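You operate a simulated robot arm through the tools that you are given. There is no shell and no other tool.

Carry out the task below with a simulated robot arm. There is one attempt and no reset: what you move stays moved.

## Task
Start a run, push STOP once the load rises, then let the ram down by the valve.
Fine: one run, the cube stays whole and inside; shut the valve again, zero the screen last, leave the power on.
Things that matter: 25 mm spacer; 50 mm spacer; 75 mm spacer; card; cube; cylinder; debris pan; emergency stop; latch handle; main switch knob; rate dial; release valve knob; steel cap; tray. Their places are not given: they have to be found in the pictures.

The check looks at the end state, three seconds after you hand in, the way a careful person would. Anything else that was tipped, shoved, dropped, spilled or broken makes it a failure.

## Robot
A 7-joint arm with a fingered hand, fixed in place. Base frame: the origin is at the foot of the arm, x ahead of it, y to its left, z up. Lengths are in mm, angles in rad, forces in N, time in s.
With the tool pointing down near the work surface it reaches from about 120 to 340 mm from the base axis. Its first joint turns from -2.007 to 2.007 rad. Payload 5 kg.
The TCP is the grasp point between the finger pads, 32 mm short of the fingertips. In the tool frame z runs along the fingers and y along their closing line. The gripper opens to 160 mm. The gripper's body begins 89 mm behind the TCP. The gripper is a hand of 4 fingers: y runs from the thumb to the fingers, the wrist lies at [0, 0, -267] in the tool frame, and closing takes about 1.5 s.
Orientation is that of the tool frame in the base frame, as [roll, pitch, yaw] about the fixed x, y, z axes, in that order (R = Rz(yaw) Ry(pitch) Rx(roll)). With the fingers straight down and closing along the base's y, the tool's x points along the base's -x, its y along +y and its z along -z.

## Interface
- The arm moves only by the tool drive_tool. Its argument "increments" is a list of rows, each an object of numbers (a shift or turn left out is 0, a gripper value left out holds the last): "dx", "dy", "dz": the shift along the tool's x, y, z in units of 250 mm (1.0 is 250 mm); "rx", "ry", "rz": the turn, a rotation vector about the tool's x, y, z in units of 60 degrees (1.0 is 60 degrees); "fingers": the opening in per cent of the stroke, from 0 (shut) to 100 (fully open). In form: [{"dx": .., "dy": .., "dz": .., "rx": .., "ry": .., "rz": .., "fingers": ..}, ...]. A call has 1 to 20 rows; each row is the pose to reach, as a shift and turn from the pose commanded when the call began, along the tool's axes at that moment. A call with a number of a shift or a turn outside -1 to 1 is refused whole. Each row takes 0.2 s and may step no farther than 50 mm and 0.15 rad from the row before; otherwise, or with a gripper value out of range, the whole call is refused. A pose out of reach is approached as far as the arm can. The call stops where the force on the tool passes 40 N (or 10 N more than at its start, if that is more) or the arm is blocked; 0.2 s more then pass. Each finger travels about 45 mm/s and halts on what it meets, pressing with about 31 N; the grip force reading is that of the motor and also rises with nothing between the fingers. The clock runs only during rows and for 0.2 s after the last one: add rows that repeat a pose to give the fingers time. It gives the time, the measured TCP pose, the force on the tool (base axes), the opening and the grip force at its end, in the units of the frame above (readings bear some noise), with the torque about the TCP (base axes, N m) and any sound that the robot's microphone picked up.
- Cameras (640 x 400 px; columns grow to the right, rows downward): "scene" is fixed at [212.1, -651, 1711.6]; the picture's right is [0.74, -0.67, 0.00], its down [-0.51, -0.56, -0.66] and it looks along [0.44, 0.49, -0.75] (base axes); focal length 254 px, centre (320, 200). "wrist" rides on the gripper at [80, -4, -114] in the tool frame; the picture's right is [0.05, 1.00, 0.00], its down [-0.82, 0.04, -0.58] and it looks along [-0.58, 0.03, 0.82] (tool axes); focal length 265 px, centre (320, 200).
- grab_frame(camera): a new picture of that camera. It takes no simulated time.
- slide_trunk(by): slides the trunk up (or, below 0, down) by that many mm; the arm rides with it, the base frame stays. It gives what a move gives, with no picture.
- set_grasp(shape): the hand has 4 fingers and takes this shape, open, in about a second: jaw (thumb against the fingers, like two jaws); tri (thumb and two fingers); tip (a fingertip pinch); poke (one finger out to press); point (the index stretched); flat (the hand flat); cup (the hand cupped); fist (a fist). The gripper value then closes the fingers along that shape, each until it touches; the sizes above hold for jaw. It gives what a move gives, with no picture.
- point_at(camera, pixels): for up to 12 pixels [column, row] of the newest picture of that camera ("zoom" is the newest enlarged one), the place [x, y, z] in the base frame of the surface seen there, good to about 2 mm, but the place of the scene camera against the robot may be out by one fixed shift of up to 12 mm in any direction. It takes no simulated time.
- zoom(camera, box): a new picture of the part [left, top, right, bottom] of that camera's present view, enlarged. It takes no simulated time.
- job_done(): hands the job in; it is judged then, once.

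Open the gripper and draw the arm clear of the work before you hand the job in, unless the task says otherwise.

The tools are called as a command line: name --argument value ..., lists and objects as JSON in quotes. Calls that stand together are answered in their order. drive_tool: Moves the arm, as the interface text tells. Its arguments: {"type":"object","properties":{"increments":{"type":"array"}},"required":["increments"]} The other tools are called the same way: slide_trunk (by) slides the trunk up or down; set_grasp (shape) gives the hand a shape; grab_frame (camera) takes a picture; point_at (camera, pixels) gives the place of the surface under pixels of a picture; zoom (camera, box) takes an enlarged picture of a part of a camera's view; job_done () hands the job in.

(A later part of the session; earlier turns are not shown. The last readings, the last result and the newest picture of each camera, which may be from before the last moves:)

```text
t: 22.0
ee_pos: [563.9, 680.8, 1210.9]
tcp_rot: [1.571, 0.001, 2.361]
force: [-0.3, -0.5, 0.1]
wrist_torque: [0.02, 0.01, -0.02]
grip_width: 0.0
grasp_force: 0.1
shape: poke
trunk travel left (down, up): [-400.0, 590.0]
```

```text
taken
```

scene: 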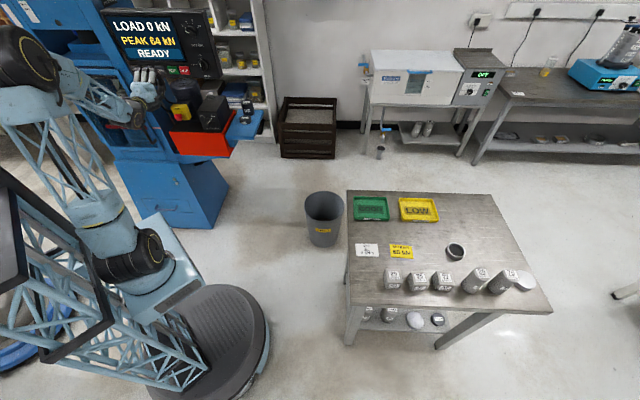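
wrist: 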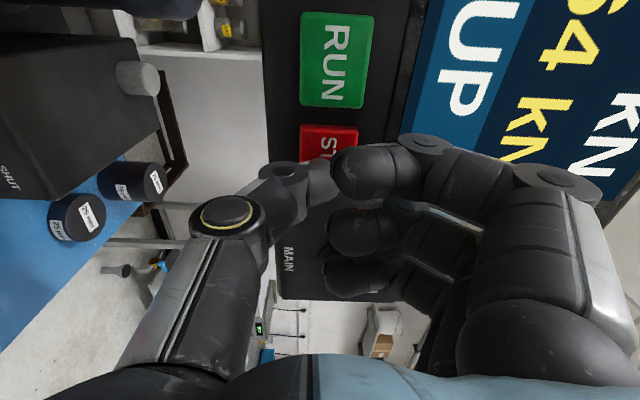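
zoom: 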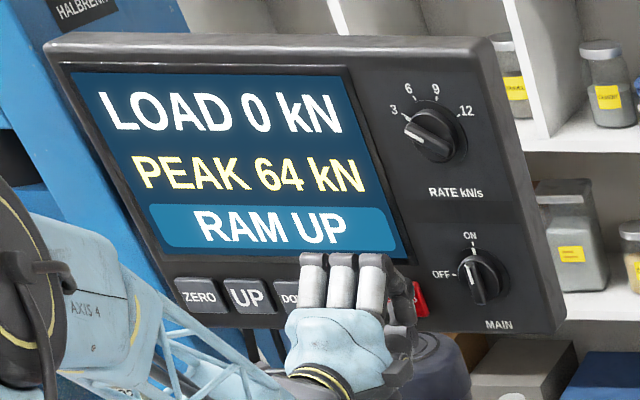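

The thumb is in front of STOP (d≈880, lateral aligned), still RAM UP with LOAD 0. I hold still in short waits and watch the load line.

drive_tool --increments '[{"dz": 0}, {"dz": 0}, {"dz": 0}, {"dz": 0}, {"dz": 0}]'

zoom --camera "scene" --box '[90, 0, 240, 94]'

```text
t: 23.2
ee_pos: [563.6, 679.6, 1210.7]
tcp_rot: [1.572, 0.0, 2.361]
force: [0.0, -0.3, 0.0]
wrist_torque: [-0.02, 0.02, 0.03]
grip_width: 0.0
grasp_force: 0.0
shape: poke
trunk travel left (down, up): [-400.0, 590.0]
```

```text
4.26 times, centred on (165, 47) of scene
```

zoom: 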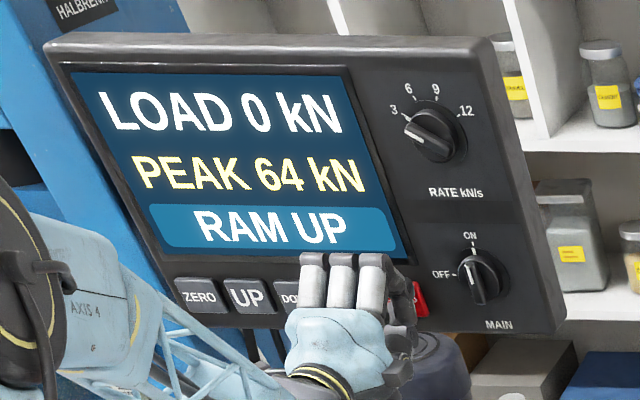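

Still RAM UP, LOAD 0 kN. I keep waiting in front of STOP.

drive_tool --increments '[{"dz": 0}, {"dz": 0}, {"dz": 0}, {"dz": 0}, {"dz": 0}, {"dz": 0}, {"dz": 0}, {"dz": 0}]'

zoom --camera "scene" --box '[90, 0, 240, 94]'

```text
t: 25.0
ee_pos: [563.8, 680.6, 1211.1]
tcp_rot: [1.57, -0.002, 2.362]
force: [0.0, -0.6, -1.0]
wrist_torque: [-0.01, 0.02, 0.01]
grip_width: 0.0
grasp_force: 0.0
shape: poke
trunk travel left (down, up): [-400.0, 590.0]
```

```text
4.26 times, centred on (165, 47) of scene
```

zoom: 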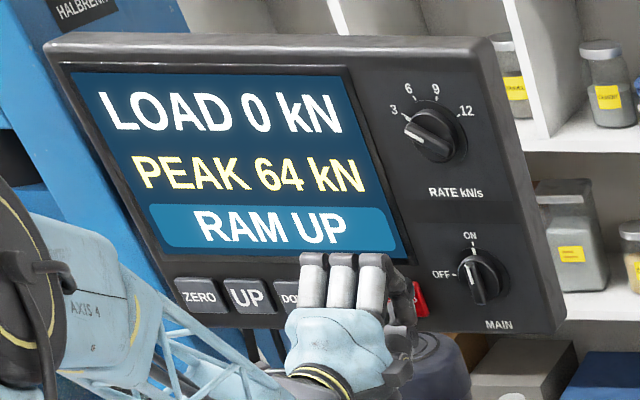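

Unchanged after 4 s: RAM UP, LOAD 0 kN. I wait another 2 s.

drive_tool --increments '[{"dz": 0}, {"dz": 0}, {"dz": 0}, {"dz": 0}, {"dz": 0}, {"dz": 0}, {"dz": 0}, {"dz": 0}, {"dz": 0}]'

zoom --camera "scene" --box '[90, 0, 240, 94]'

```text
t: 27.0
ee_pos: [563.5, 680.5, 1210.9]
tcp_rot: [1.571, -0.001, 2.36]
force: [-0.1, -0.3, 0.1]
wrist_torque: [0.01, 0.0, -0.02]
grip_width: 0.0
grasp_force: 0.0
shape: poke
trunk travel left (down, up): [-400.0, 590.0]
```

```text
4.26 times, centred on (165, 47) of scene
```

zoom: 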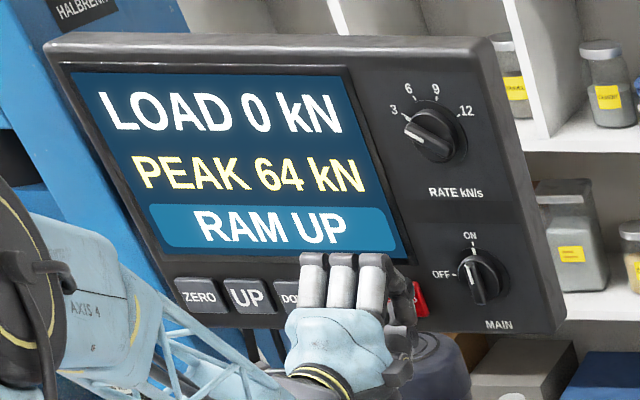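

Still LOAD 0. I look at the chamber to see how far the ram has risen and how much gap is left over the cube.

zoom --camera "scene" --box '[40, 20, 160, 150]'

drive_tool --increments '[{"dz": 0}, {"dz": 0}, {"dz": 0}, {"dz": 0}, {"dz": 0}]'

zoom --camera "scene" --box '[40, 0, 200, 130]'

```text
3.08 times, centred on (100, 85) of scene
```

zoom: 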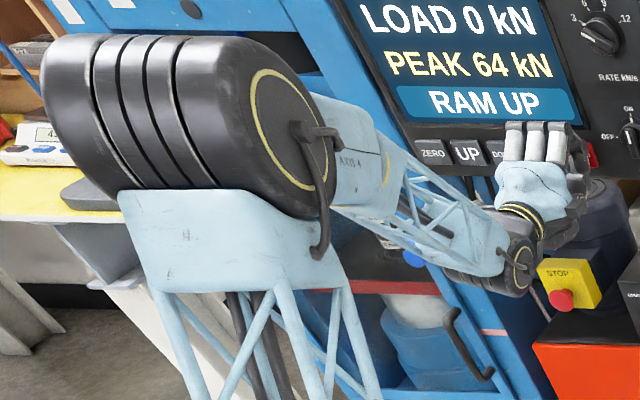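

```text
t: 28.2
ee_pos: [564.4, 679.4, 1211.1]
tcp_rot: [1.571, 0.001, 2.362]
force: [0.0, -0.5, -1.1]
wrist_torque: [0.0, 0.0, 0.0]
grip_width: 0.1
grasp_force: 0.0
shape: poke
trunk travel left (down, up): [-400.0, 590.0]
```

```text
3.08 times, centred on (120, 65) of scene
```

zoom: 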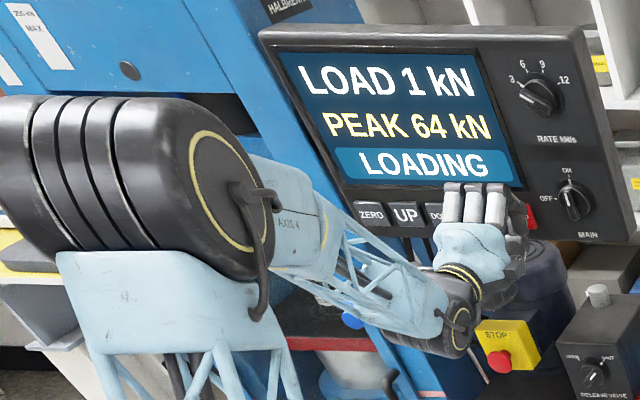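

LOADING, LOAD 1 kN: the load is rising at about 3 kN/s. I let it climb a moment more and then press STOP with a 10 mm advance, as for RUN.

drive_tool --increments '[{"dz": 0}, {"dz": 0}, {"dz": 0.012}, {"dz": 0.022}, {"dz": 0.03}, {"dz": 0.036}, {"dz": 0.04}]'

zoom --camera "scene" --box '[90, 0, 240, 94]'

```text
t: 29.8
ee_pos: [567.8, 687.7, 1211.0]
tcp_rot: [1.57, -0.001, 2.362]
force: [-12.3, -6.9, -3.8]
wrist_torque: [-0.07, 0.07, 0.03]
grip_width: 0.1
grasp_force: 0.0
shape: poke
trunk travel left (down, up): [-400.0, 590.0]
heard: click
```

```text
4.26 times, centred on (165, 47) of scene
```

zoom: 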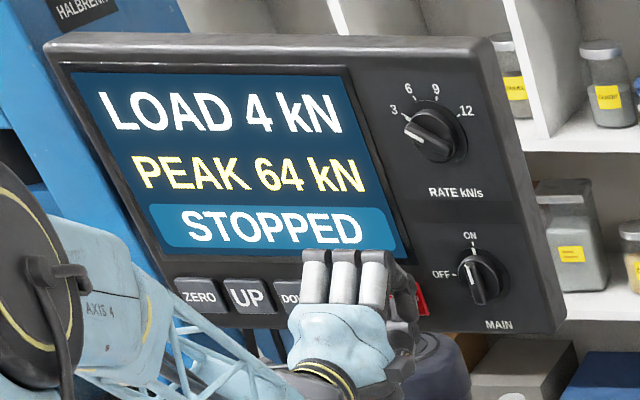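

STOPPED with LOAD 4 kN: the stop took. I now back straight off the panel by 125 mm before going down to the valve.

drive_tool --increments '[{"dz": -0.06}, {"dz": -0.16}, {"dz": -0.3}, {"dz": -0.45}, {"dz": -0.58}]'

slide_trunk --by -270

grab_frame --camera "wrist"

grab_frame --camera "scene"

```text
t: 31.0
ee_pos: [468.0, 584.2, 1211.6]
tcp_rot: [1.571, -0.001, 2.361]
force: [-0.2, -0.2, 0.3]
wrist_torque: [-0.01, 0.02, -0.01]
grip_width: 0.2
grasp_force: 0.1
shape: poke
trunk travel left (down, up): [-400.0, 590.0]
```

```text
t: 33.8
ee_pos: [467.8, 583.9, 942.0]
tcp_rot: [1.571, -0.002, 2.362]
force: [0.3, 0.5, 0.3]
wrist_torque: [0.03, 0.03, 0.03]
grip_width: 0.0
grasp_force: 0.1
shape: poke
trunk travel left (down, up): [-130.0, 860.0]
```

```text
taken
```

wrist: 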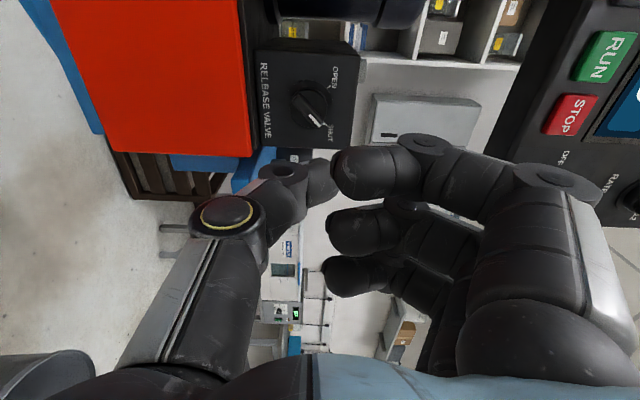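

```text
taken
```

scene: 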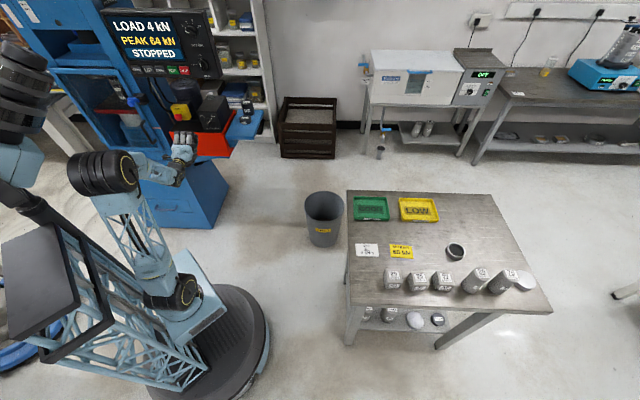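

The load holds at 4 kN, and the valve face is now straight ahead with the knob at (310,105) in the wrist view. I zoom and measure the knob, its bar and the block face.

zoom --camera "wrist" --box '[240, 40, 370, 160]'

point_at --camera "zoom" --pixels '[[320, 200], [300, 180], [340, 225], [270, 150]]'

zoom --camera "scene" --box '[90, 50, 170, 130]'

```text
3.33 times, centred on (305, 100) of wrist
```

zoom: 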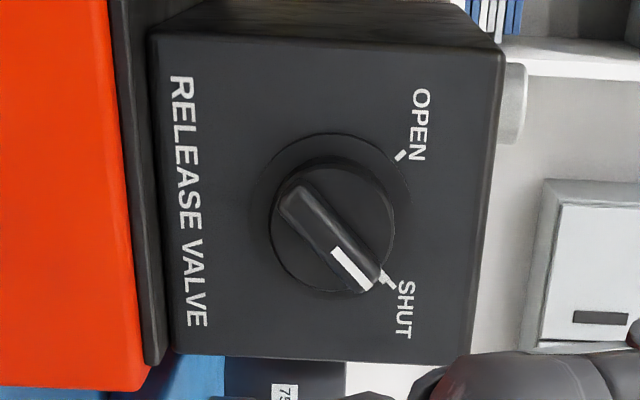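

```text
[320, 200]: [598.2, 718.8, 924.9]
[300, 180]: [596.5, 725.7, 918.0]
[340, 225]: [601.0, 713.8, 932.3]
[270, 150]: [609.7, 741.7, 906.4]
```

```text
5.00 times, centred on (130, 90) of scene
```

zoom: 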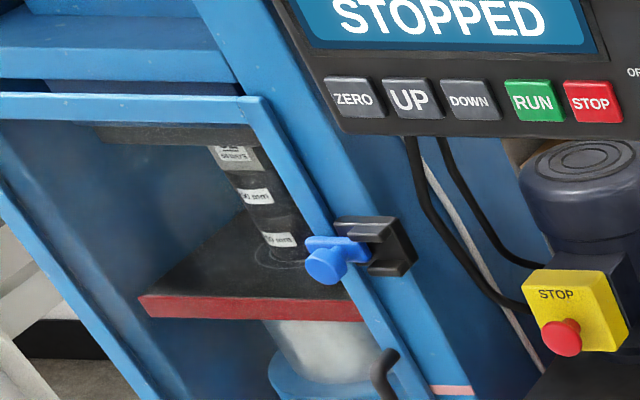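

The cube now sits tight under the upper platen, whole. On the valve, the bar runs 45° to upper right (SHUT) and protrudes about 26 mm from the block face; I zoom again tighter to measure its ends.

zoom --camera "wrist" --box '[275, 70, 345, 140]'

```text
5.71 times, centred on (310, 105) of wrist
```

zoom: 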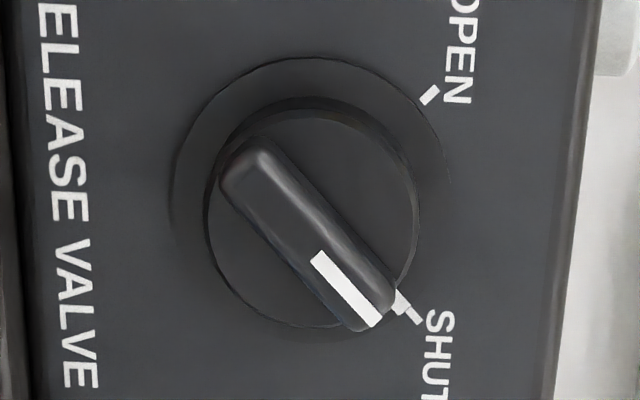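

point_at --camera "zoom" --pixels '[[235, 185], [375, 315], [300, 240], [310, 225], [285, 250], [320, 160], [250, 270], [395, 180], [310, 80], [300, 300], [520, 200], [180, 200]]'

zoom --camera "scene" --box '[185, 85, 245, 140]'

```text
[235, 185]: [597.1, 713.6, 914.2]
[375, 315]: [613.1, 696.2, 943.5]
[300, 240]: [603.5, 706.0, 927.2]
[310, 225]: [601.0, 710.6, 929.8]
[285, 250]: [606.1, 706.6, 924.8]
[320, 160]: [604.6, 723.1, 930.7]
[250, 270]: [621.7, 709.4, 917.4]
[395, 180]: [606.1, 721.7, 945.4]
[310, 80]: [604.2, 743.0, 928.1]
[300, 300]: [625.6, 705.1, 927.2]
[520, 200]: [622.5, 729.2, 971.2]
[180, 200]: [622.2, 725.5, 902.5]
```

```text
7.27 times, centred on (215, 112) of scene
```

zoom: 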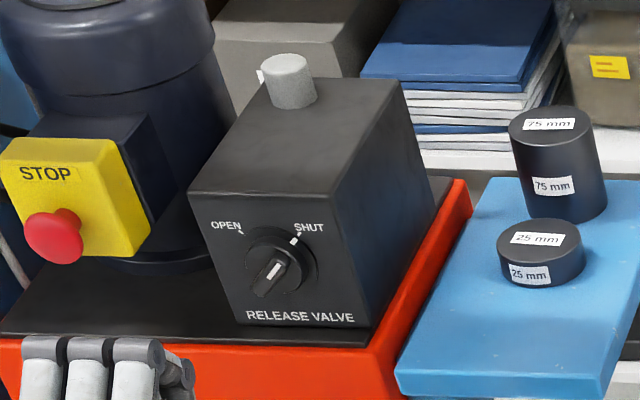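

The bar's centre is about (605,705,929), its top at d≈926.6, the disc front at d≈940 and the face at d≈955. I check the mat and red box edge below the knob, then take the jaw shape while standing off.

zoom --camera "wrist" --box '[200, 20, 380, 170]'

point_at --camera "zoom" --pixels '[[195, 230], [205, 230], [120, 200], [160, 200], [225, 250], [380, 300], [460, 200], [400, 60], [250, 60]]'

set_grasp --shape "jaw"

```text
2.67 times, centred on (290, 95) of wrist
```

zoom: 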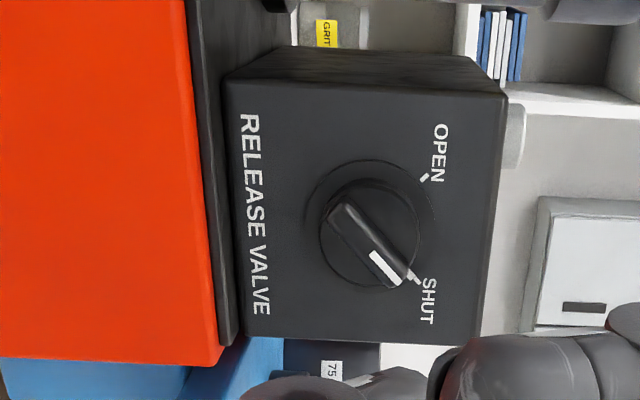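

```text
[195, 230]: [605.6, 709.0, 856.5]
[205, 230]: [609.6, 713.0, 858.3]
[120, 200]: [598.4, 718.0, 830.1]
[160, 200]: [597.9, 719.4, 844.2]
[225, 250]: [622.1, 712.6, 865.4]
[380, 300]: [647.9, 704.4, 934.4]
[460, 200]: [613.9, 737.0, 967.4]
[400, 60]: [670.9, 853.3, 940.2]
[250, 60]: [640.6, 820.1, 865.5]
```

```text
t: 34.7
ee_pos: [469.1, 583.8, 942.3]
tcp_rot: [1.571, 0.002, 2.362]
force: [0.0, -0.3, 0.4]
wrist_torque: [-0.04, 0.0, 0.0]
grip_width: 159.9
grasp_force: 0.1
shape: jaw
trunk travel left (down, up): [-130.0, 860.0]
```

The mat top is at z≈865, 64 mm below the knob centre, so a jaw with about 40 mm opening will clear it. I close to 25% and roll +60° about the tool axis here in free space.

drive_tool --increments '[{"rz": 0.125, "fingers": 25}, {"rz": 0.25, "fingers": 25}, {"rz": 0.375, "fingers": 25}, {"rz": 0.5, "fingers": 25}, {"rz": 0.625, "fingers": 25}, {"rz": 0.75, "fingers": 25}, {"rz": 0.875, "fingers": 25}, {"rz": 1.0, "fingers": 25}, {"rz": 1.0, "fingers": 25}]'

drive_tool --increments '[{"rz": 0.125}, {"rz": 0.25}, {"rz": 0.375}, {"rz": 0.5}, {"rz": 0.625}, {"rz": 0.75}, {"rz": 0.875}, {"rz": 1.0}, {"rz": 1.0}]'

grab_frame --camera "wrist"

grab_frame --camera "scene"

```text
t: 36.7
ee_pos: [467.3, 584.6, 943.6]
tcp_rot: [1.568, -1.05, 2.361]
force: [-0.1, -0.3, 0.8]
wrist_torque: [0.02, 0.02, -0.02]
grip_width: 40.5
grasp_force: 0.2
shape: jaw
trunk travel left (down, up): [-130.0, 860.0]
```

```text
t: 38.7
ee_pos: [467.0, 584.5, 942.5]
tcp_rot: [-1.571, -1.045, -0.78]
force: [0.1, 0.3, 0.4]
wrist_torque: [0.0, 0.0, -0.01]
grip_width: 40.6
grasp_force: 0.0
shape: jaw
trunk travel left (down, up): [-130.0, 860.0]
```

```text
taken
```

wrist: 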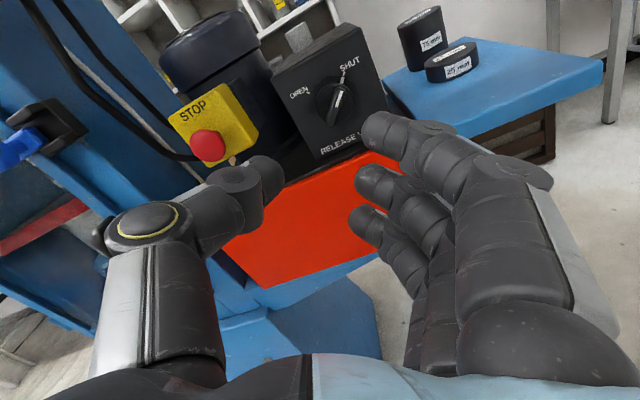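

```text
taken
```

scene: 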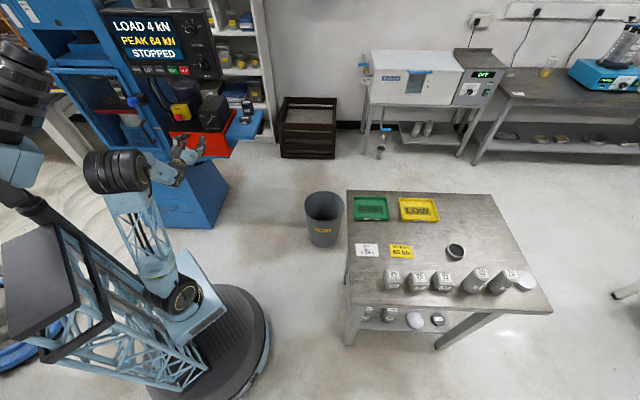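

Roll is at 210° with position kept; the wrist camera now looks from above with the knob at (337,103). I add 15° so the finger closing line is square to the bar, then zoom on the knob.

drive_tool --increments '[{"rz": 0.125}, {"rz": 0.25}, {"rz": 0.25}]'

grab_frame --camera "wrist"

zoom --camera "wrist" --box '[270, 40, 400, 170]'

```text
t: 39.5
ee_pos: [466.6, 585.6, 942.8]
tcp_rot: [-1.572, -0.785, -0.779]
force: [-0.1, -0.3, 0.3]
wrist_torque: [-0.02, 0.01, 0.0]
grip_width: 40.8
grasp_force: 0.1
shape: jaw
trunk travel left (down, up): [-130.0, 860.0]
```

```text
taken
```

wrist: 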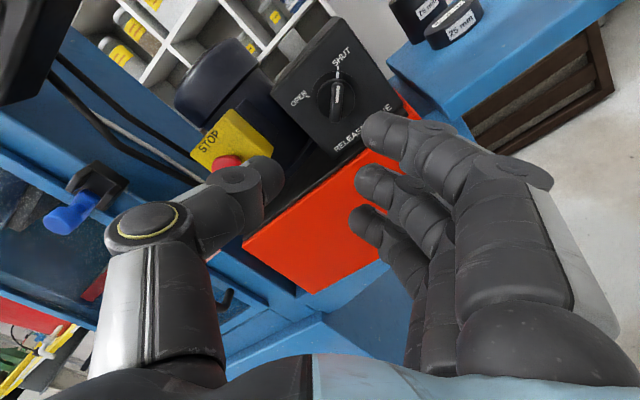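

```text
3.08 times, centred on (335, 105) of wrist
```

zoom: 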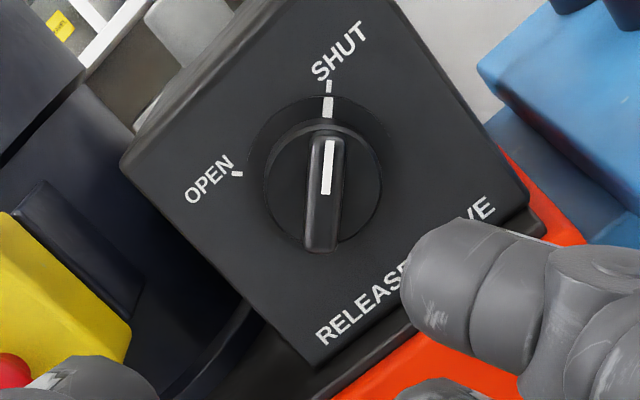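

The bar stands vertical in this view, so the jaw is square to it. I measure the bar, disc and face points from here.

point_at --camera "zoom" --pixels '[[326, 145], [320, 240], [323, 195], [312, 195], [336, 195], [290, 200], [360, 200], [300, 310], [440, 330], [425, 290], [235, 173]]'

point_at --camera "wrist" --pixels '[[265, 170], [250, 170], [268, 180], [375, 125], [390, 135], [365, 180], [360, 215], [380, 120]]'

```text
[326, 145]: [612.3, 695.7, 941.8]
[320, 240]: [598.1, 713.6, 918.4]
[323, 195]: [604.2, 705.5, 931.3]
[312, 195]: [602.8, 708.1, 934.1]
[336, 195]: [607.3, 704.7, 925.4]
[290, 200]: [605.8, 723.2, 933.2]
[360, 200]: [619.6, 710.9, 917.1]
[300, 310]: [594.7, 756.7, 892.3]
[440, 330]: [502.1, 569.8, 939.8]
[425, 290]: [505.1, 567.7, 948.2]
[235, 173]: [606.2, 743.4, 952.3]
```

```text
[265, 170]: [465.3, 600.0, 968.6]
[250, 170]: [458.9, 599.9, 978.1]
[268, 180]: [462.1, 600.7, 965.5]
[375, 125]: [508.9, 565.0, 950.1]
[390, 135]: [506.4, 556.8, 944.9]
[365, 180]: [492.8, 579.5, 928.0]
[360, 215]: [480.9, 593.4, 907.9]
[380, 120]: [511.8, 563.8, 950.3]
```

Bar centre is (604.9,705,930.2); I need about 1.3 mm along tool x and 19 mm along tool y. I align first, then go forward to about d=889, leaving the tips just short of the bar top.

drive_tool --increments '[{"dx": 0.005, "dy": 0.0765}, {"dx": 0.005, "dy": 0.0765, "dz": 0.15}, {"dx": 0.005, "dy": 0.0765, "dz": 0.3}, {"dx": 0.005, "dy": 0.0765, "dz": 0.45}, {"dx": 0.005, "dy": 0.0765, "dz": 0.53}, {"dx": 0.005, "dy": 0.0765, "dz": 0.56}, {"dx": 0.005, "dy": 0.0765, "dz": 0.56}]'

grab_frame --camera "wrist"

zoom --camera "wrist" --box '[240, 90, 400, 230]'

zoom --camera "scene" --box '[160, 80, 240, 140]'

```text
t: 41.1
ee_pos: [573.8, 676.4, 927.9]
tcp_rot: [-1.571, -0.784, -0.781]
force: [0.7, 0.0, -1.1]
wrist_torque: [0.02, 0.03, 0.0]
grip_width: 40.3
grasp_force: 0.0
shape: jaw
trunk travel left (down, up): [-130.0, 860.0]
```

```text
taken
```

wrist: 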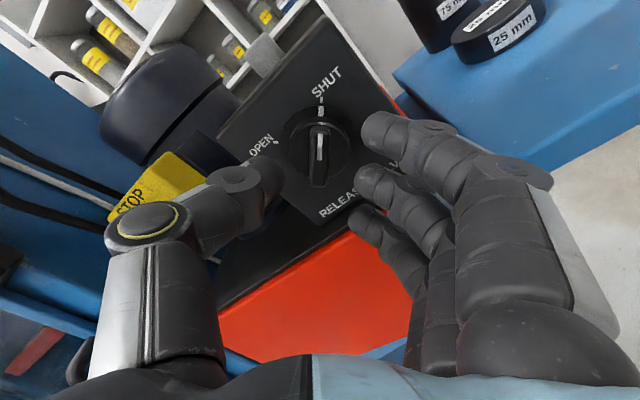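

```text
2.86 times, centred on (320, 160) of wrist
```

zoom: 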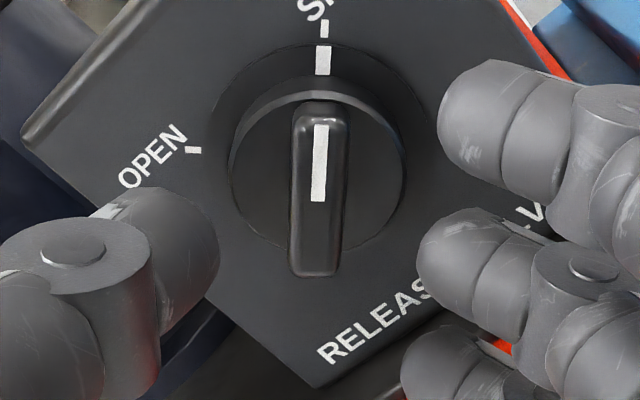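

```text
6.67 times, centred on (200, 110) of scene
```

zoom: 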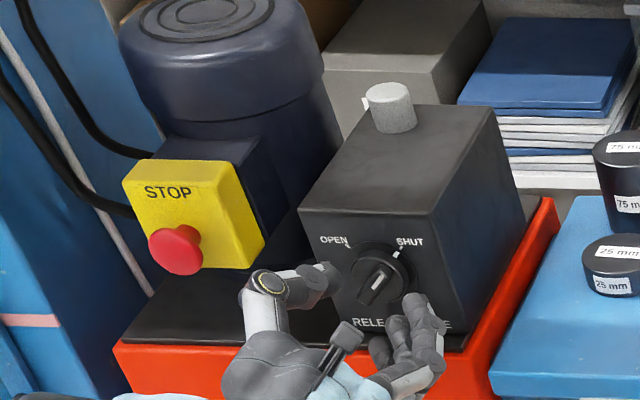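

The bar lies midway between thumb and fingers (thumb edge (283,180), fingers (357,185), bar at column 320); d≈884. I go 20 mm further with a 3 mm x correction so the tips straddle the bar just above the disc.

drive_tool --increments '[{"dx": 0.012, "dz": 0.03}, {"dx": 0.012, "dz": 0.055}, {"dx": 0.012, "dz": 0.07}, {"dx": 0.012, "dz": 0.08}, {"dx": 0.012, "dz": 0.08}]'

zoom --camera "wrist" --box '[240, 110, 400, 250]'

zoom --camera "scene" --box '[185, 100, 235, 135]'

```text
t: 42.3
ee_pos: [591.5, 686.3, 931.2]
tcp_rot: [-1.57, -0.785, -0.779]
force: [0.8, 0.3, -0.3]
wrist_torque: [0.03, -0.02, 0.01]
grip_width: 40.2
grasp_force: 0.2
shape: jaw
trunk travel left (down, up): [-130.0, 860.0]
```

```text
2.86 times, centred on (320, 180) of wrist
```

zoom: 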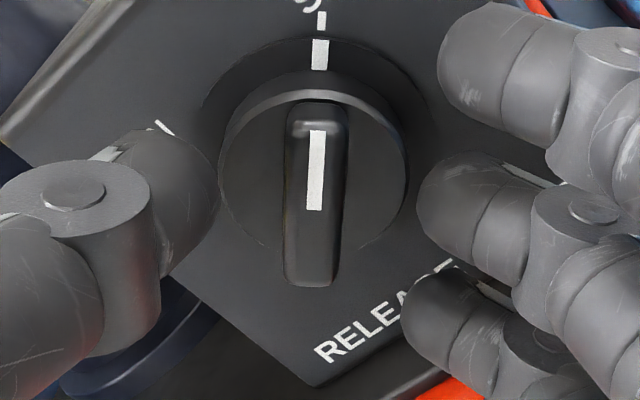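

```text
11.43 times, centred on (210, 118) of scene
```

zoom: 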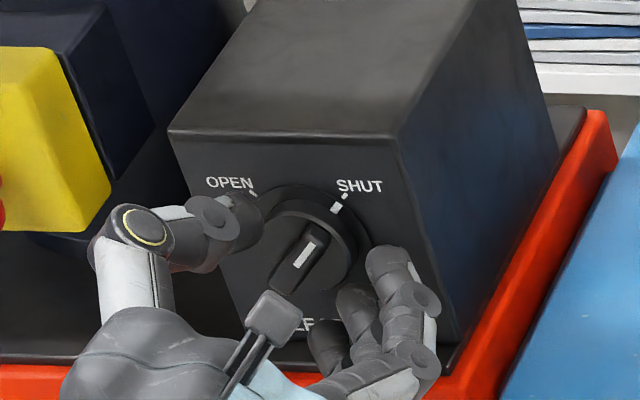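

The bar is centred between thumb and middle finger and the readings show no contact. I close the jaw on the bar.

drive_tool --increments '[{"fingers": 0}, {"fingers": 0}, {"fingers": 0}, {"fingers": 0}, {"fingers": 0}, {"fingers": 0}, {"fingers": 0}]'

zoom --camera "wrist" --box '[240, 110, 400, 250]'

zoom --camera "scene" --box '[185, 100, 235, 135]'

```text
t: 43.9
ee_pos: [591.3, 686.9, 931.7]
tcp_rot: [-1.568, -0.785, -0.78]
force: [-1.1, 4.7, 3.9]
wrist_torque: [-0.07, -0.23, 0.08]
grip_width: 3.0
grasp_force: 30.6
shape: jaw
trunk travel left (down, up): [-130.0, 860.0]
```

```text
2.86 times, centred on (320, 180) of wrist
```

zoom: 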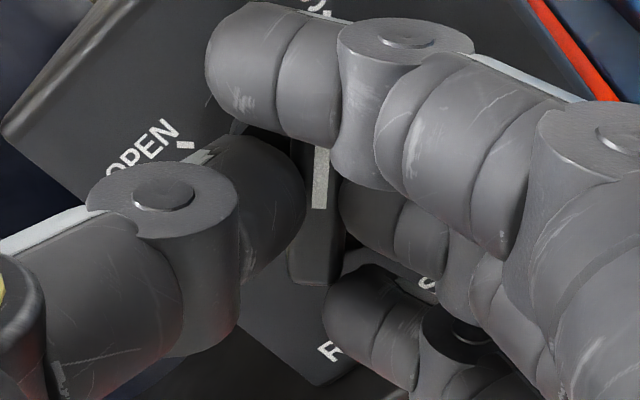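

```text
11.43 times, centred on (210, 118) of scene
```

zoom: 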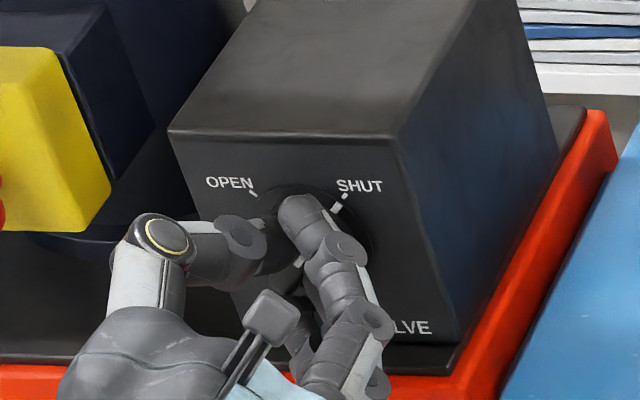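

The bar is held (grip 30.6 N) with the index past its upper end. I turn the tool -20° (counter-clockwise seen from the front) toward OPEN and check the forces.

drive_tool --increments '[{"rz": -0.083}, {"rz": -0.167}, {"rz": -0.25}, {"rz": -0.333}]'

zoom --camera "scene" --box '[185, 100, 235, 135]'

zoom --camera "wrist" --box '[240, 110, 400, 250]'

```text
t: 44.9
ee_pos: [589.3, 687.0, 932.1]
tcp_rot: [-1.566, -1.134, -0.782]
force: [-4.6, 9.6, 11.5]
wrist_torque: [0.3, -0.18, 0.19]
grip_width: 2.2
grasp_force: 31.0
shape: jaw
trunk travel left (down, up): [-130.0, 860.0]
```

```text
11.43 times, centred on (210, 118) of scene
```

zoom: 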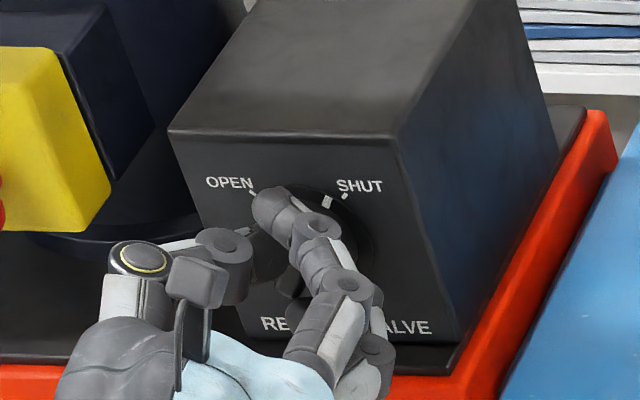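

```text
2.86 times, centred on (320, 180) of wrist
```

zoom: 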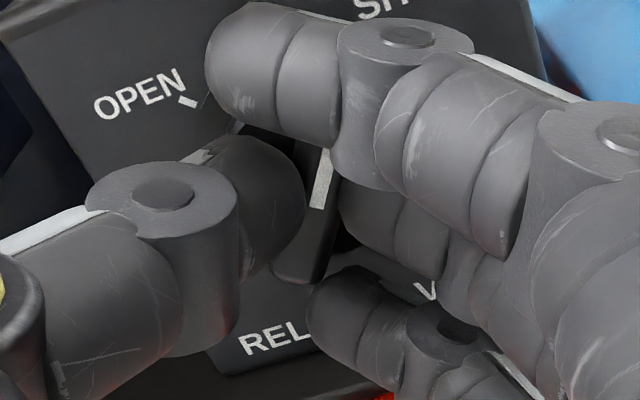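

The disc's white mark has moved off the SHUT tick toward OPEN, though the bar lags the hand somewhat (force about 16 N). I turn another 15° and watch if it follows.

drive_tool --increments '[{"rz": -0.083}, {"rz": -0.167}, {"rz": -0.25}]'

zoom --camera "scene" --box '[185, 100, 235, 135]'

zoom --camera "wrist" --box '[240, 110, 400, 250]'

zoom --camera "scene" --box '[90, 0, 240, 94]'

```text
t: 45.7
ee_pos: [589.4, 686.6, 933.5]
tcp_rot: [-1.56, -1.396, -0.789]
force: [-11.3, 14.1, 12.7]
wrist_torque: [0.34, -0.16, 0.39]
grip_width: 2.3
grasp_force: 31.1
shape: jaw
trunk travel left (down, up): [-130.0, 860.0]
```

```text
11.43 times, centred on (210, 118) of scene
```

zoom: 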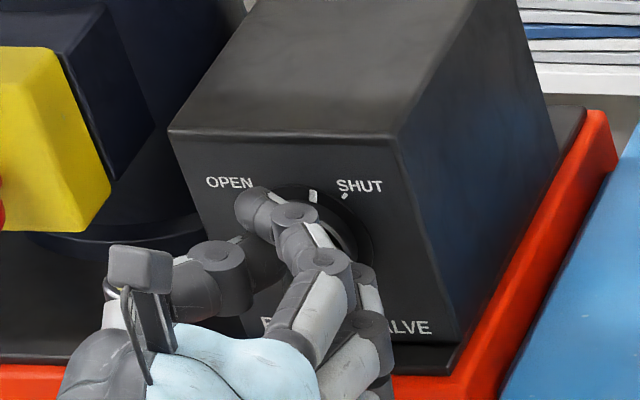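

```text
2.86 times, centred on (320, 180) of wrist
```

zoom: 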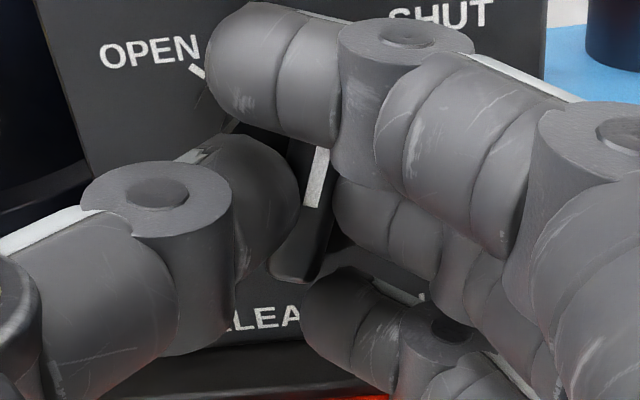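

```text
4.26 times, centred on (165, 47) of scene
```

zoom: 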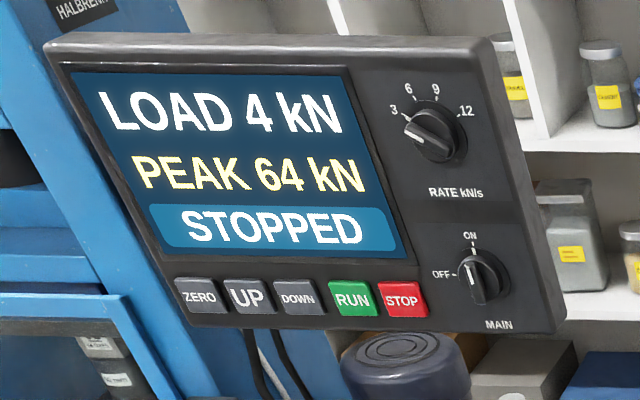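

The white mark is now nearly at the top, so the knob follows with a lag of about 10-15°. The reaction (about 18 N to the left) says my pivot is slightly right of the knob axis, so I keep turning with a 2.5 mm shift left.

drive_tool --increments '[{"dy": -0.005, "rz": -0.083}, {"dy": -0.01, "rz": -0.167}, {"dy": -0.01, "rz": -0.25}, {"dy": -0.01, "rz": -0.333}]'

zoom --camera "scene" --box '[185, 100, 235, 135]'

zoom --camera "wrist" --box '[240, 110, 400, 250]'

zoom --camera "scene" --box '[90, 0, 240, 94]'

```text
t: 46.7
ee_pos: [589.4, 689.2, 932.2]
tcp_rot: [1.556, -1.394, 2.378]
force: [-15.3, 5.0, 14.4]
wrist_torque: [0.28, -0.15, 0.35]
grip_width: 2.4
grasp_force: 31.0
shape: jaw
trunk travel left (down, up): [-130.0, 860.0]
```

```text
11.43 times, centred on (210, 118) of scene
```

zoom: 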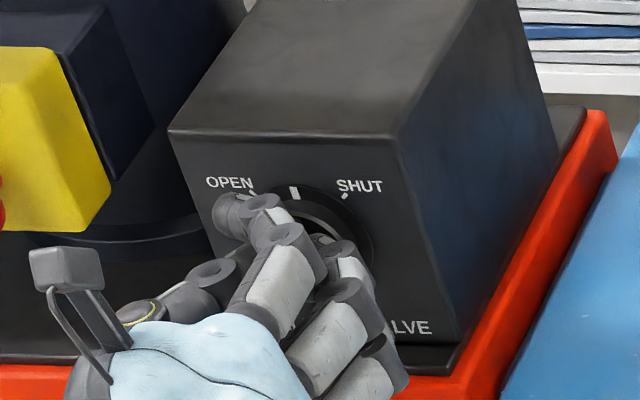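

```text
2.86 times, centred on (320, 180) of wrist
```

zoom: 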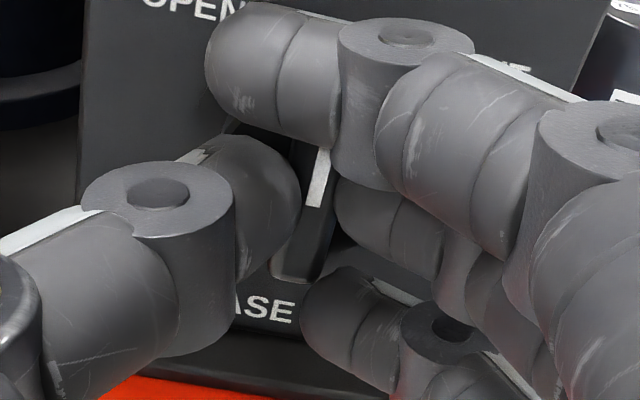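

```text
4.26 times, centred on (165, 47) of scene
```

zoom: 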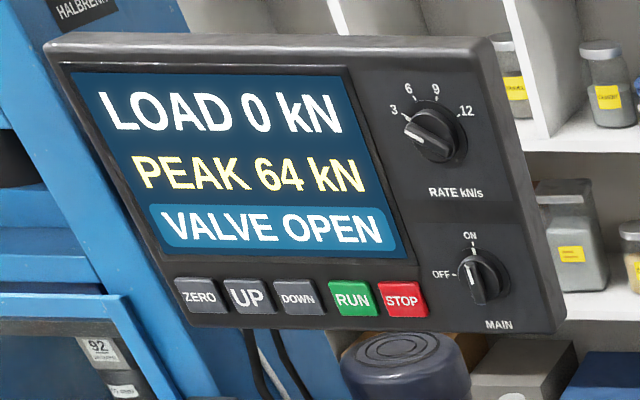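

The screen says VALVE OPEN with LOAD 0 kN, and the mark is well toward OPEN. I hold here and watch the ram sink in the chamber.

drive_tool --increments '[{"dz": 0}, {"dz": 0}, {"dz": 0}, {"dz": 0}, {"dz": 0}, {"dz": 0}, {"dz": 0}, {"dz": 0}, {"dz": 0}, {"dz": 0}]'

zoom --camera "scene" --box '[90, 50, 170, 130]'

zoom --camera "scene" --box '[90, 0, 240, 94]'

```text
t: 48.9
ee_pos: [588.8, 689.1, 932.9]
tcp_rot: [1.558, -1.396, 2.376]
force: [-14.7, 5.7, 18.5]
wrist_torque: [0.34, -0.17, 0.37]
grip_width: 2.3
grasp_force: 31.7
shape: jaw
trunk travel left (down, up): [-130.0, 860.0]
```

```text
5.00 times, centred on (130, 90) of scene
```

zoom: 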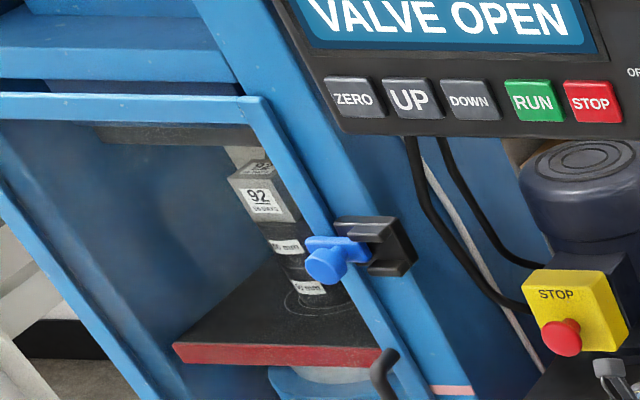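

```text
4.26 times, centred on (165, 47) of scene
```

zoom: 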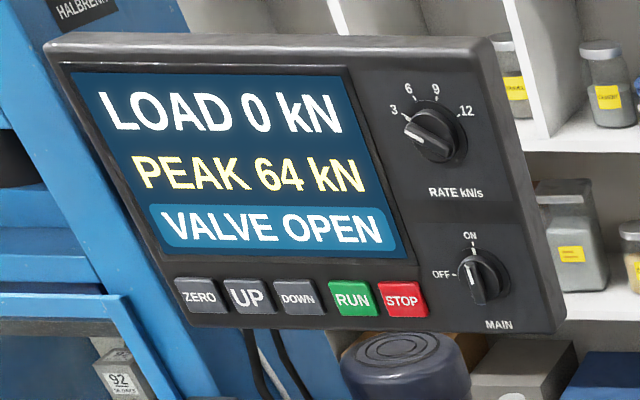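

The ram has sunk part way (platen edge from row 111 to 121; it started near 127), cube 92 still whole. I wait another 3 s.

drive_tool --increments '[{"dz": 0}, {"dz": 0}, {"dz": 0}, {"dz": 0}, {"dz": 0}, {"dz": 0}, {"dz": 0}, {"dz": 0}, {"dz": 0}, {"dz": 0}, {"dz": 0}, {"dz": 0}, {"dz": 0}, {"dz": 0}, {"dz": 0}]'

zoom --camera "scene" --box '[90, 50, 170, 130]'

zoom --camera "scene" --box '[90, 80, 170, 160]'

```text
t: 52.1
ee_pos: [588.5, 688.6, 932.7]
tcp_rot: [1.558, -1.396, 2.376]
force: [-16.1, 4.6, 18.1]
wrist_torque: [0.34, -0.2, 0.35]
grip_width: 2.3
grasp_force: 30.8
shape: jaw
trunk travel left (down, up): [-130.0, 860.0]
```

```text
5.00 times, centred on (130, 90) of scene
```

zoom: 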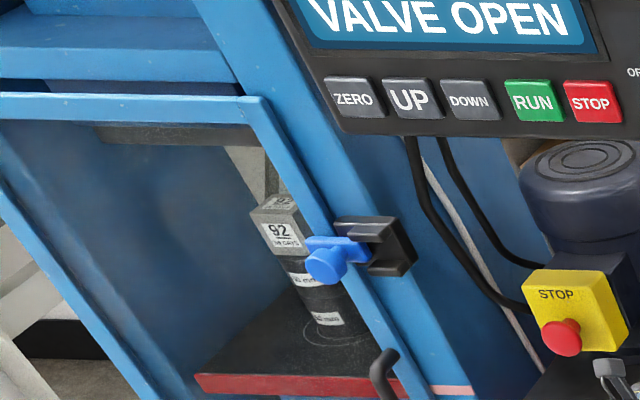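

```text
5.00 times, centred on (130, 120) of scene
```

zoom: 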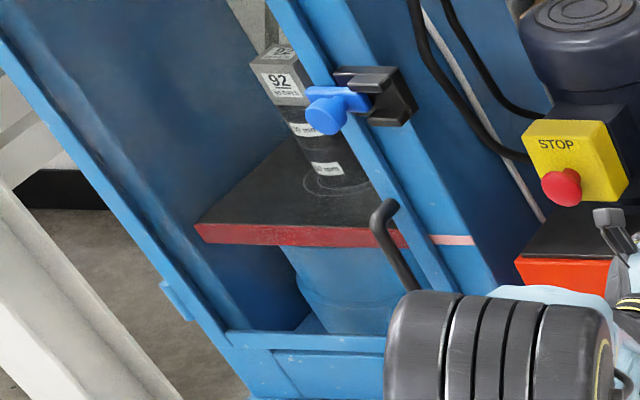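

The platen edge is back where it was before the run and level with the pink line: the ram is down. I turn the knob back clockwise, +45° first, and check the mark.

drive_tool --increments '[{"rz": 0.083}, {"rz": 0.167}, {"rz": 0.25}, {"rz": 0.333}, {"rz": 0.417}, {"rz": 0.5}, {"rz": 0.583}, {"rz": 0.667}, {"rz": 0.75}]'

zoom --camera "scene" --box '[185, 100, 235, 135]'

zoom --camera "wrist" --box '[240, 110, 400, 250]'

zoom --camera "scene" --box '[90, 0, 240, 94]'

```text
t: 54.1
ee_pos: [589.9, 686.9, 931.7]
tcp_rot: [-1.569, -0.957, -0.784]
force: [-1.5, -1.9, 10.3]
wrist_torque: [0.15, -0.13, -0.01]
grip_width: 2.2
grasp_force: 30.9
shape: jaw
trunk travel left (down, up): [-130.0, 860.0]
```

```text
11.43 times, centred on (210, 118) of scene
```

zoom: 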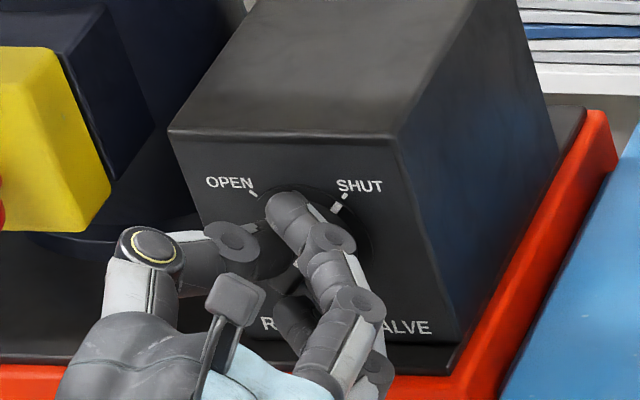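

```text
2.86 times, centred on (320, 180) of wrist
```

zoom: 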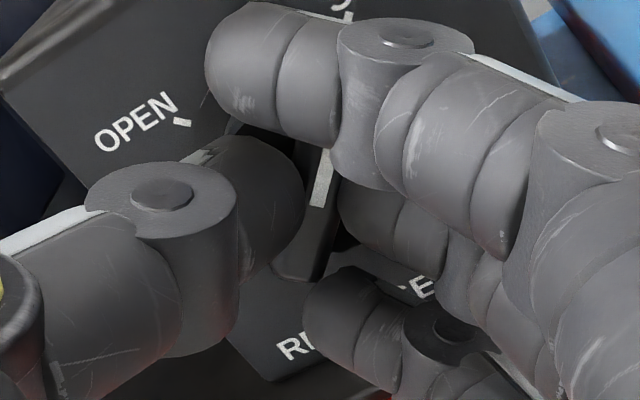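

```text
4.26 times, centred on (165, 47) of scene
```

zoom: 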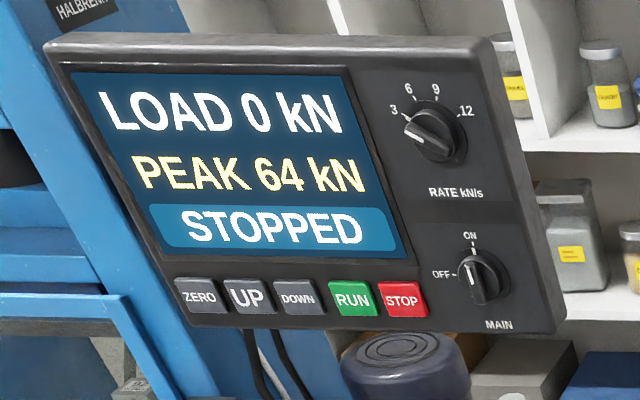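

The disc mark is back at the SHUT tick ((336,208), same as at the start) and the screen reads STOPPED. I nudge 6° more to be sure it is fully at the shut stop.

drive_tool --increments '[{"rz": 0.05}, {"rz": 0.1}, {"rz": 0.1}]'

zoom --camera "scene" --box '[198, 108, 218, 122]'

zoom --camera "wrist" --box '[240, 110, 400, 250]'

```text
t: 54.9
ee_pos: [589.9, 686.9, 933.1]
tcp_rot: [-1.571, -0.852, -0.781]
force: [-2.5, -8.1, 1.2]
wrist_torque: [-0.19, -0.14, 0.0]
grip_width: 2.5
grasp_force: 31.5
shape: jaw
trunk travel left (down, up): [-130.0, 860.0]
```

```text
16.00 times, centred on (208, 115) of scene
```

zoom: 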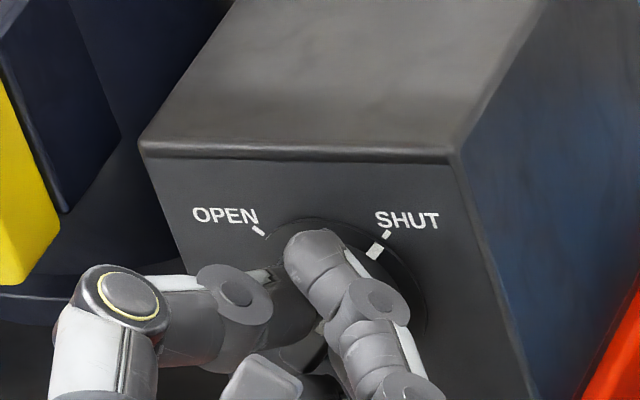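

```text
2.86 times, centred on (320, 180) of wrist
```

zoom: 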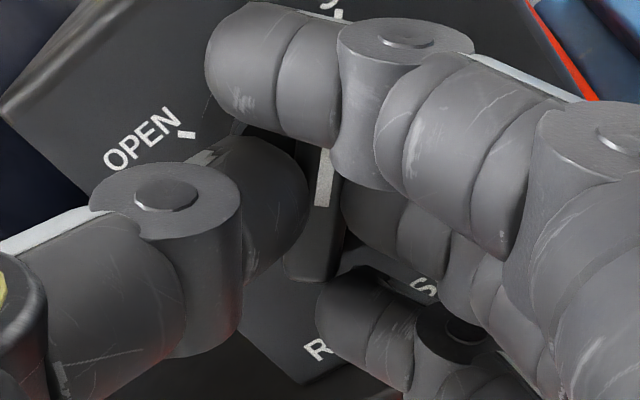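

The bar stayed put while the hand turned (tilt between them shrank), so the knob is at its shut stop. I open the jaw to 40 mm and look before backing off.

drive_tool --increments '[{"fingers": 25}, {"fingers": 25}, {"fingers": 25}, {"fingers": 25}, {"fingers": 25}]'

zoom --camera "wrist" --box '[240, 110, 400, 250]'

```text
t: 56.1
ee_pos: [589.2, 689.0, 931.9]
tcp_rot: [-1.572, -0.855, -0.78]
force: [-0.4, 0.3, 0.3]
wrist_torque: [-0.02, 0.02, 0.03]
grip_width: 39.4
grasp_force: 0.1
shape: jaw
trunk travel left (down, up): [-130.0, 860.0]
```

```text
2.86 times, centred on (320, 180) of wrist
```

zoom: 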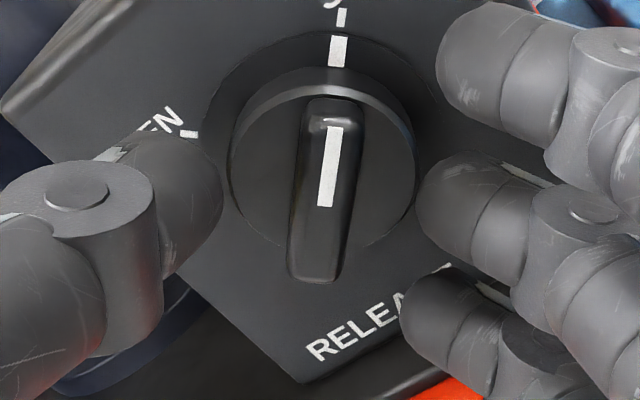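

The mark, bar and SHUT tick are in line: the valve is shut. I back straight off 150 mm, then roll the hand back in free space.

drive_tool --increments '[{"dz": -0.08}, {"dz": -0.2}, {"dz": -0.35}, {"dz": -0.5}, {"dz": -0.6}]'

drive_tool --increments '[{"rz": -0.125}, {"rz": -0.25}, {"rz": -0.375}, {"rz": -0.5}, {"rz": -0.625}, {"rz": -0.75}, {"rz": -0.875}, {"rz": -1.0}]'

drive_tool --increments '[{"rz": -0.125}, {"rz": -0.25}, {"rz": -0.375}, {"rz": -0.5}, {"rz": -0.625}, {"rz": -0.75}, {"rz": -0.875}, {"rz": -1.0}]'

set_grasp --shape "poke"

slide_trunk --by 270

grab_frame --camera "wrist"

grab_frame --camera "scene"

```text
t: 57.3
ee_pos: [479.9, 581.7, 930.8]
tcp_rot: [-1.571, -0.855, -0.779]
force: [0.4, 0.2, 0.0]
wrist_torque: [0.0, -0.01, -0.02]
grip_width: 39.5
grasp_force: 0.0
shape: jaw
trunk travel left (down, up): [-130.0, 860.0]
```

```text
t: 59.1
ee_pos: [484.5, 582.6, 932.5]
tcp_rot: [1.569, -1.238, 2.362]
force: [0.5, -0.4, -0.8]
wrist_torque: [0.01, 0.01, 0.02]
grip_width: 39.6
grasp_force: 0.0
shape: jaw
trunk travel left (down, up): [-130.0, 860.0]
```

```text
t: 60.9
ee_pos: [484.1, 581.4, 932.2]
tcp_rot: [1.571, -0.188, 2.363]
force: [0.7, 0.5, 0.9]
wrist_torque: [0.01, 0.02, 0.0]
grip_width: 39.6
grasp_force: 0.0
shape: jaw
trunk travel left (down, up): [-130.0, 860.0]
```

```text
t: 61.8
ee_pos: [483.7, 582.2, 931.2]
tcp_rot: [1.57, -0.193, 2.362]
force: [0.1, -0.4, 1.2]
wrist_torque: [0.01, 0.02, -0.04]
grip_width: 0.0
grasp_force: 0.0
shape: poke
trunk travel left (down, up): [-130.0, 860.0]
```

```text
t: 64.5
ee_pos: [483.0, 581.6, 1201.6]
tcp_rot: [1.571, -0.192, 2.36]
force: [-0.3, -0.7, -0.6]
wrist_torque: [0.02, 0.03, -0.02]
grip_width: 0.0
grasp_force: 0.0
shape: poke
trunk travel left (down, up): [-400.0, 590.0]
```

```text
taken
```

wrist: 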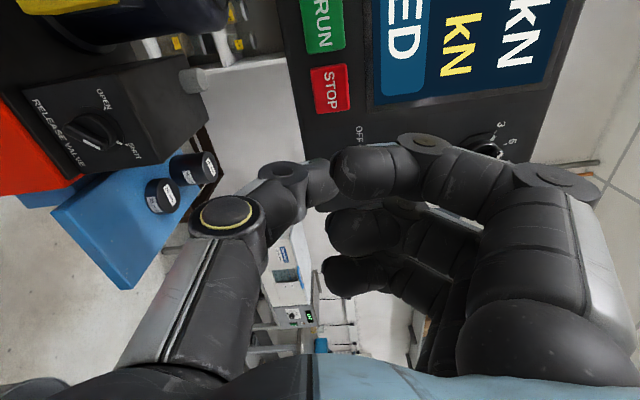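

```text
taken
```

scene: 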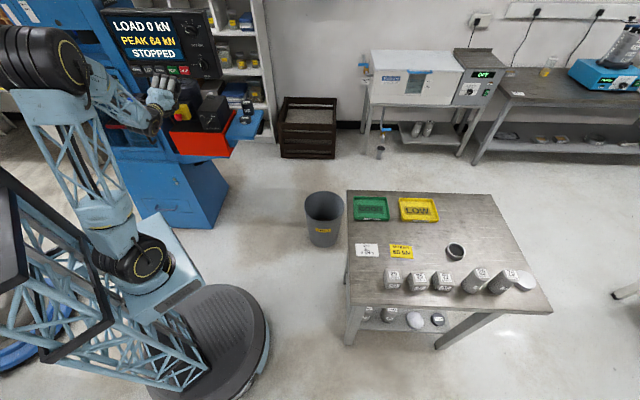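

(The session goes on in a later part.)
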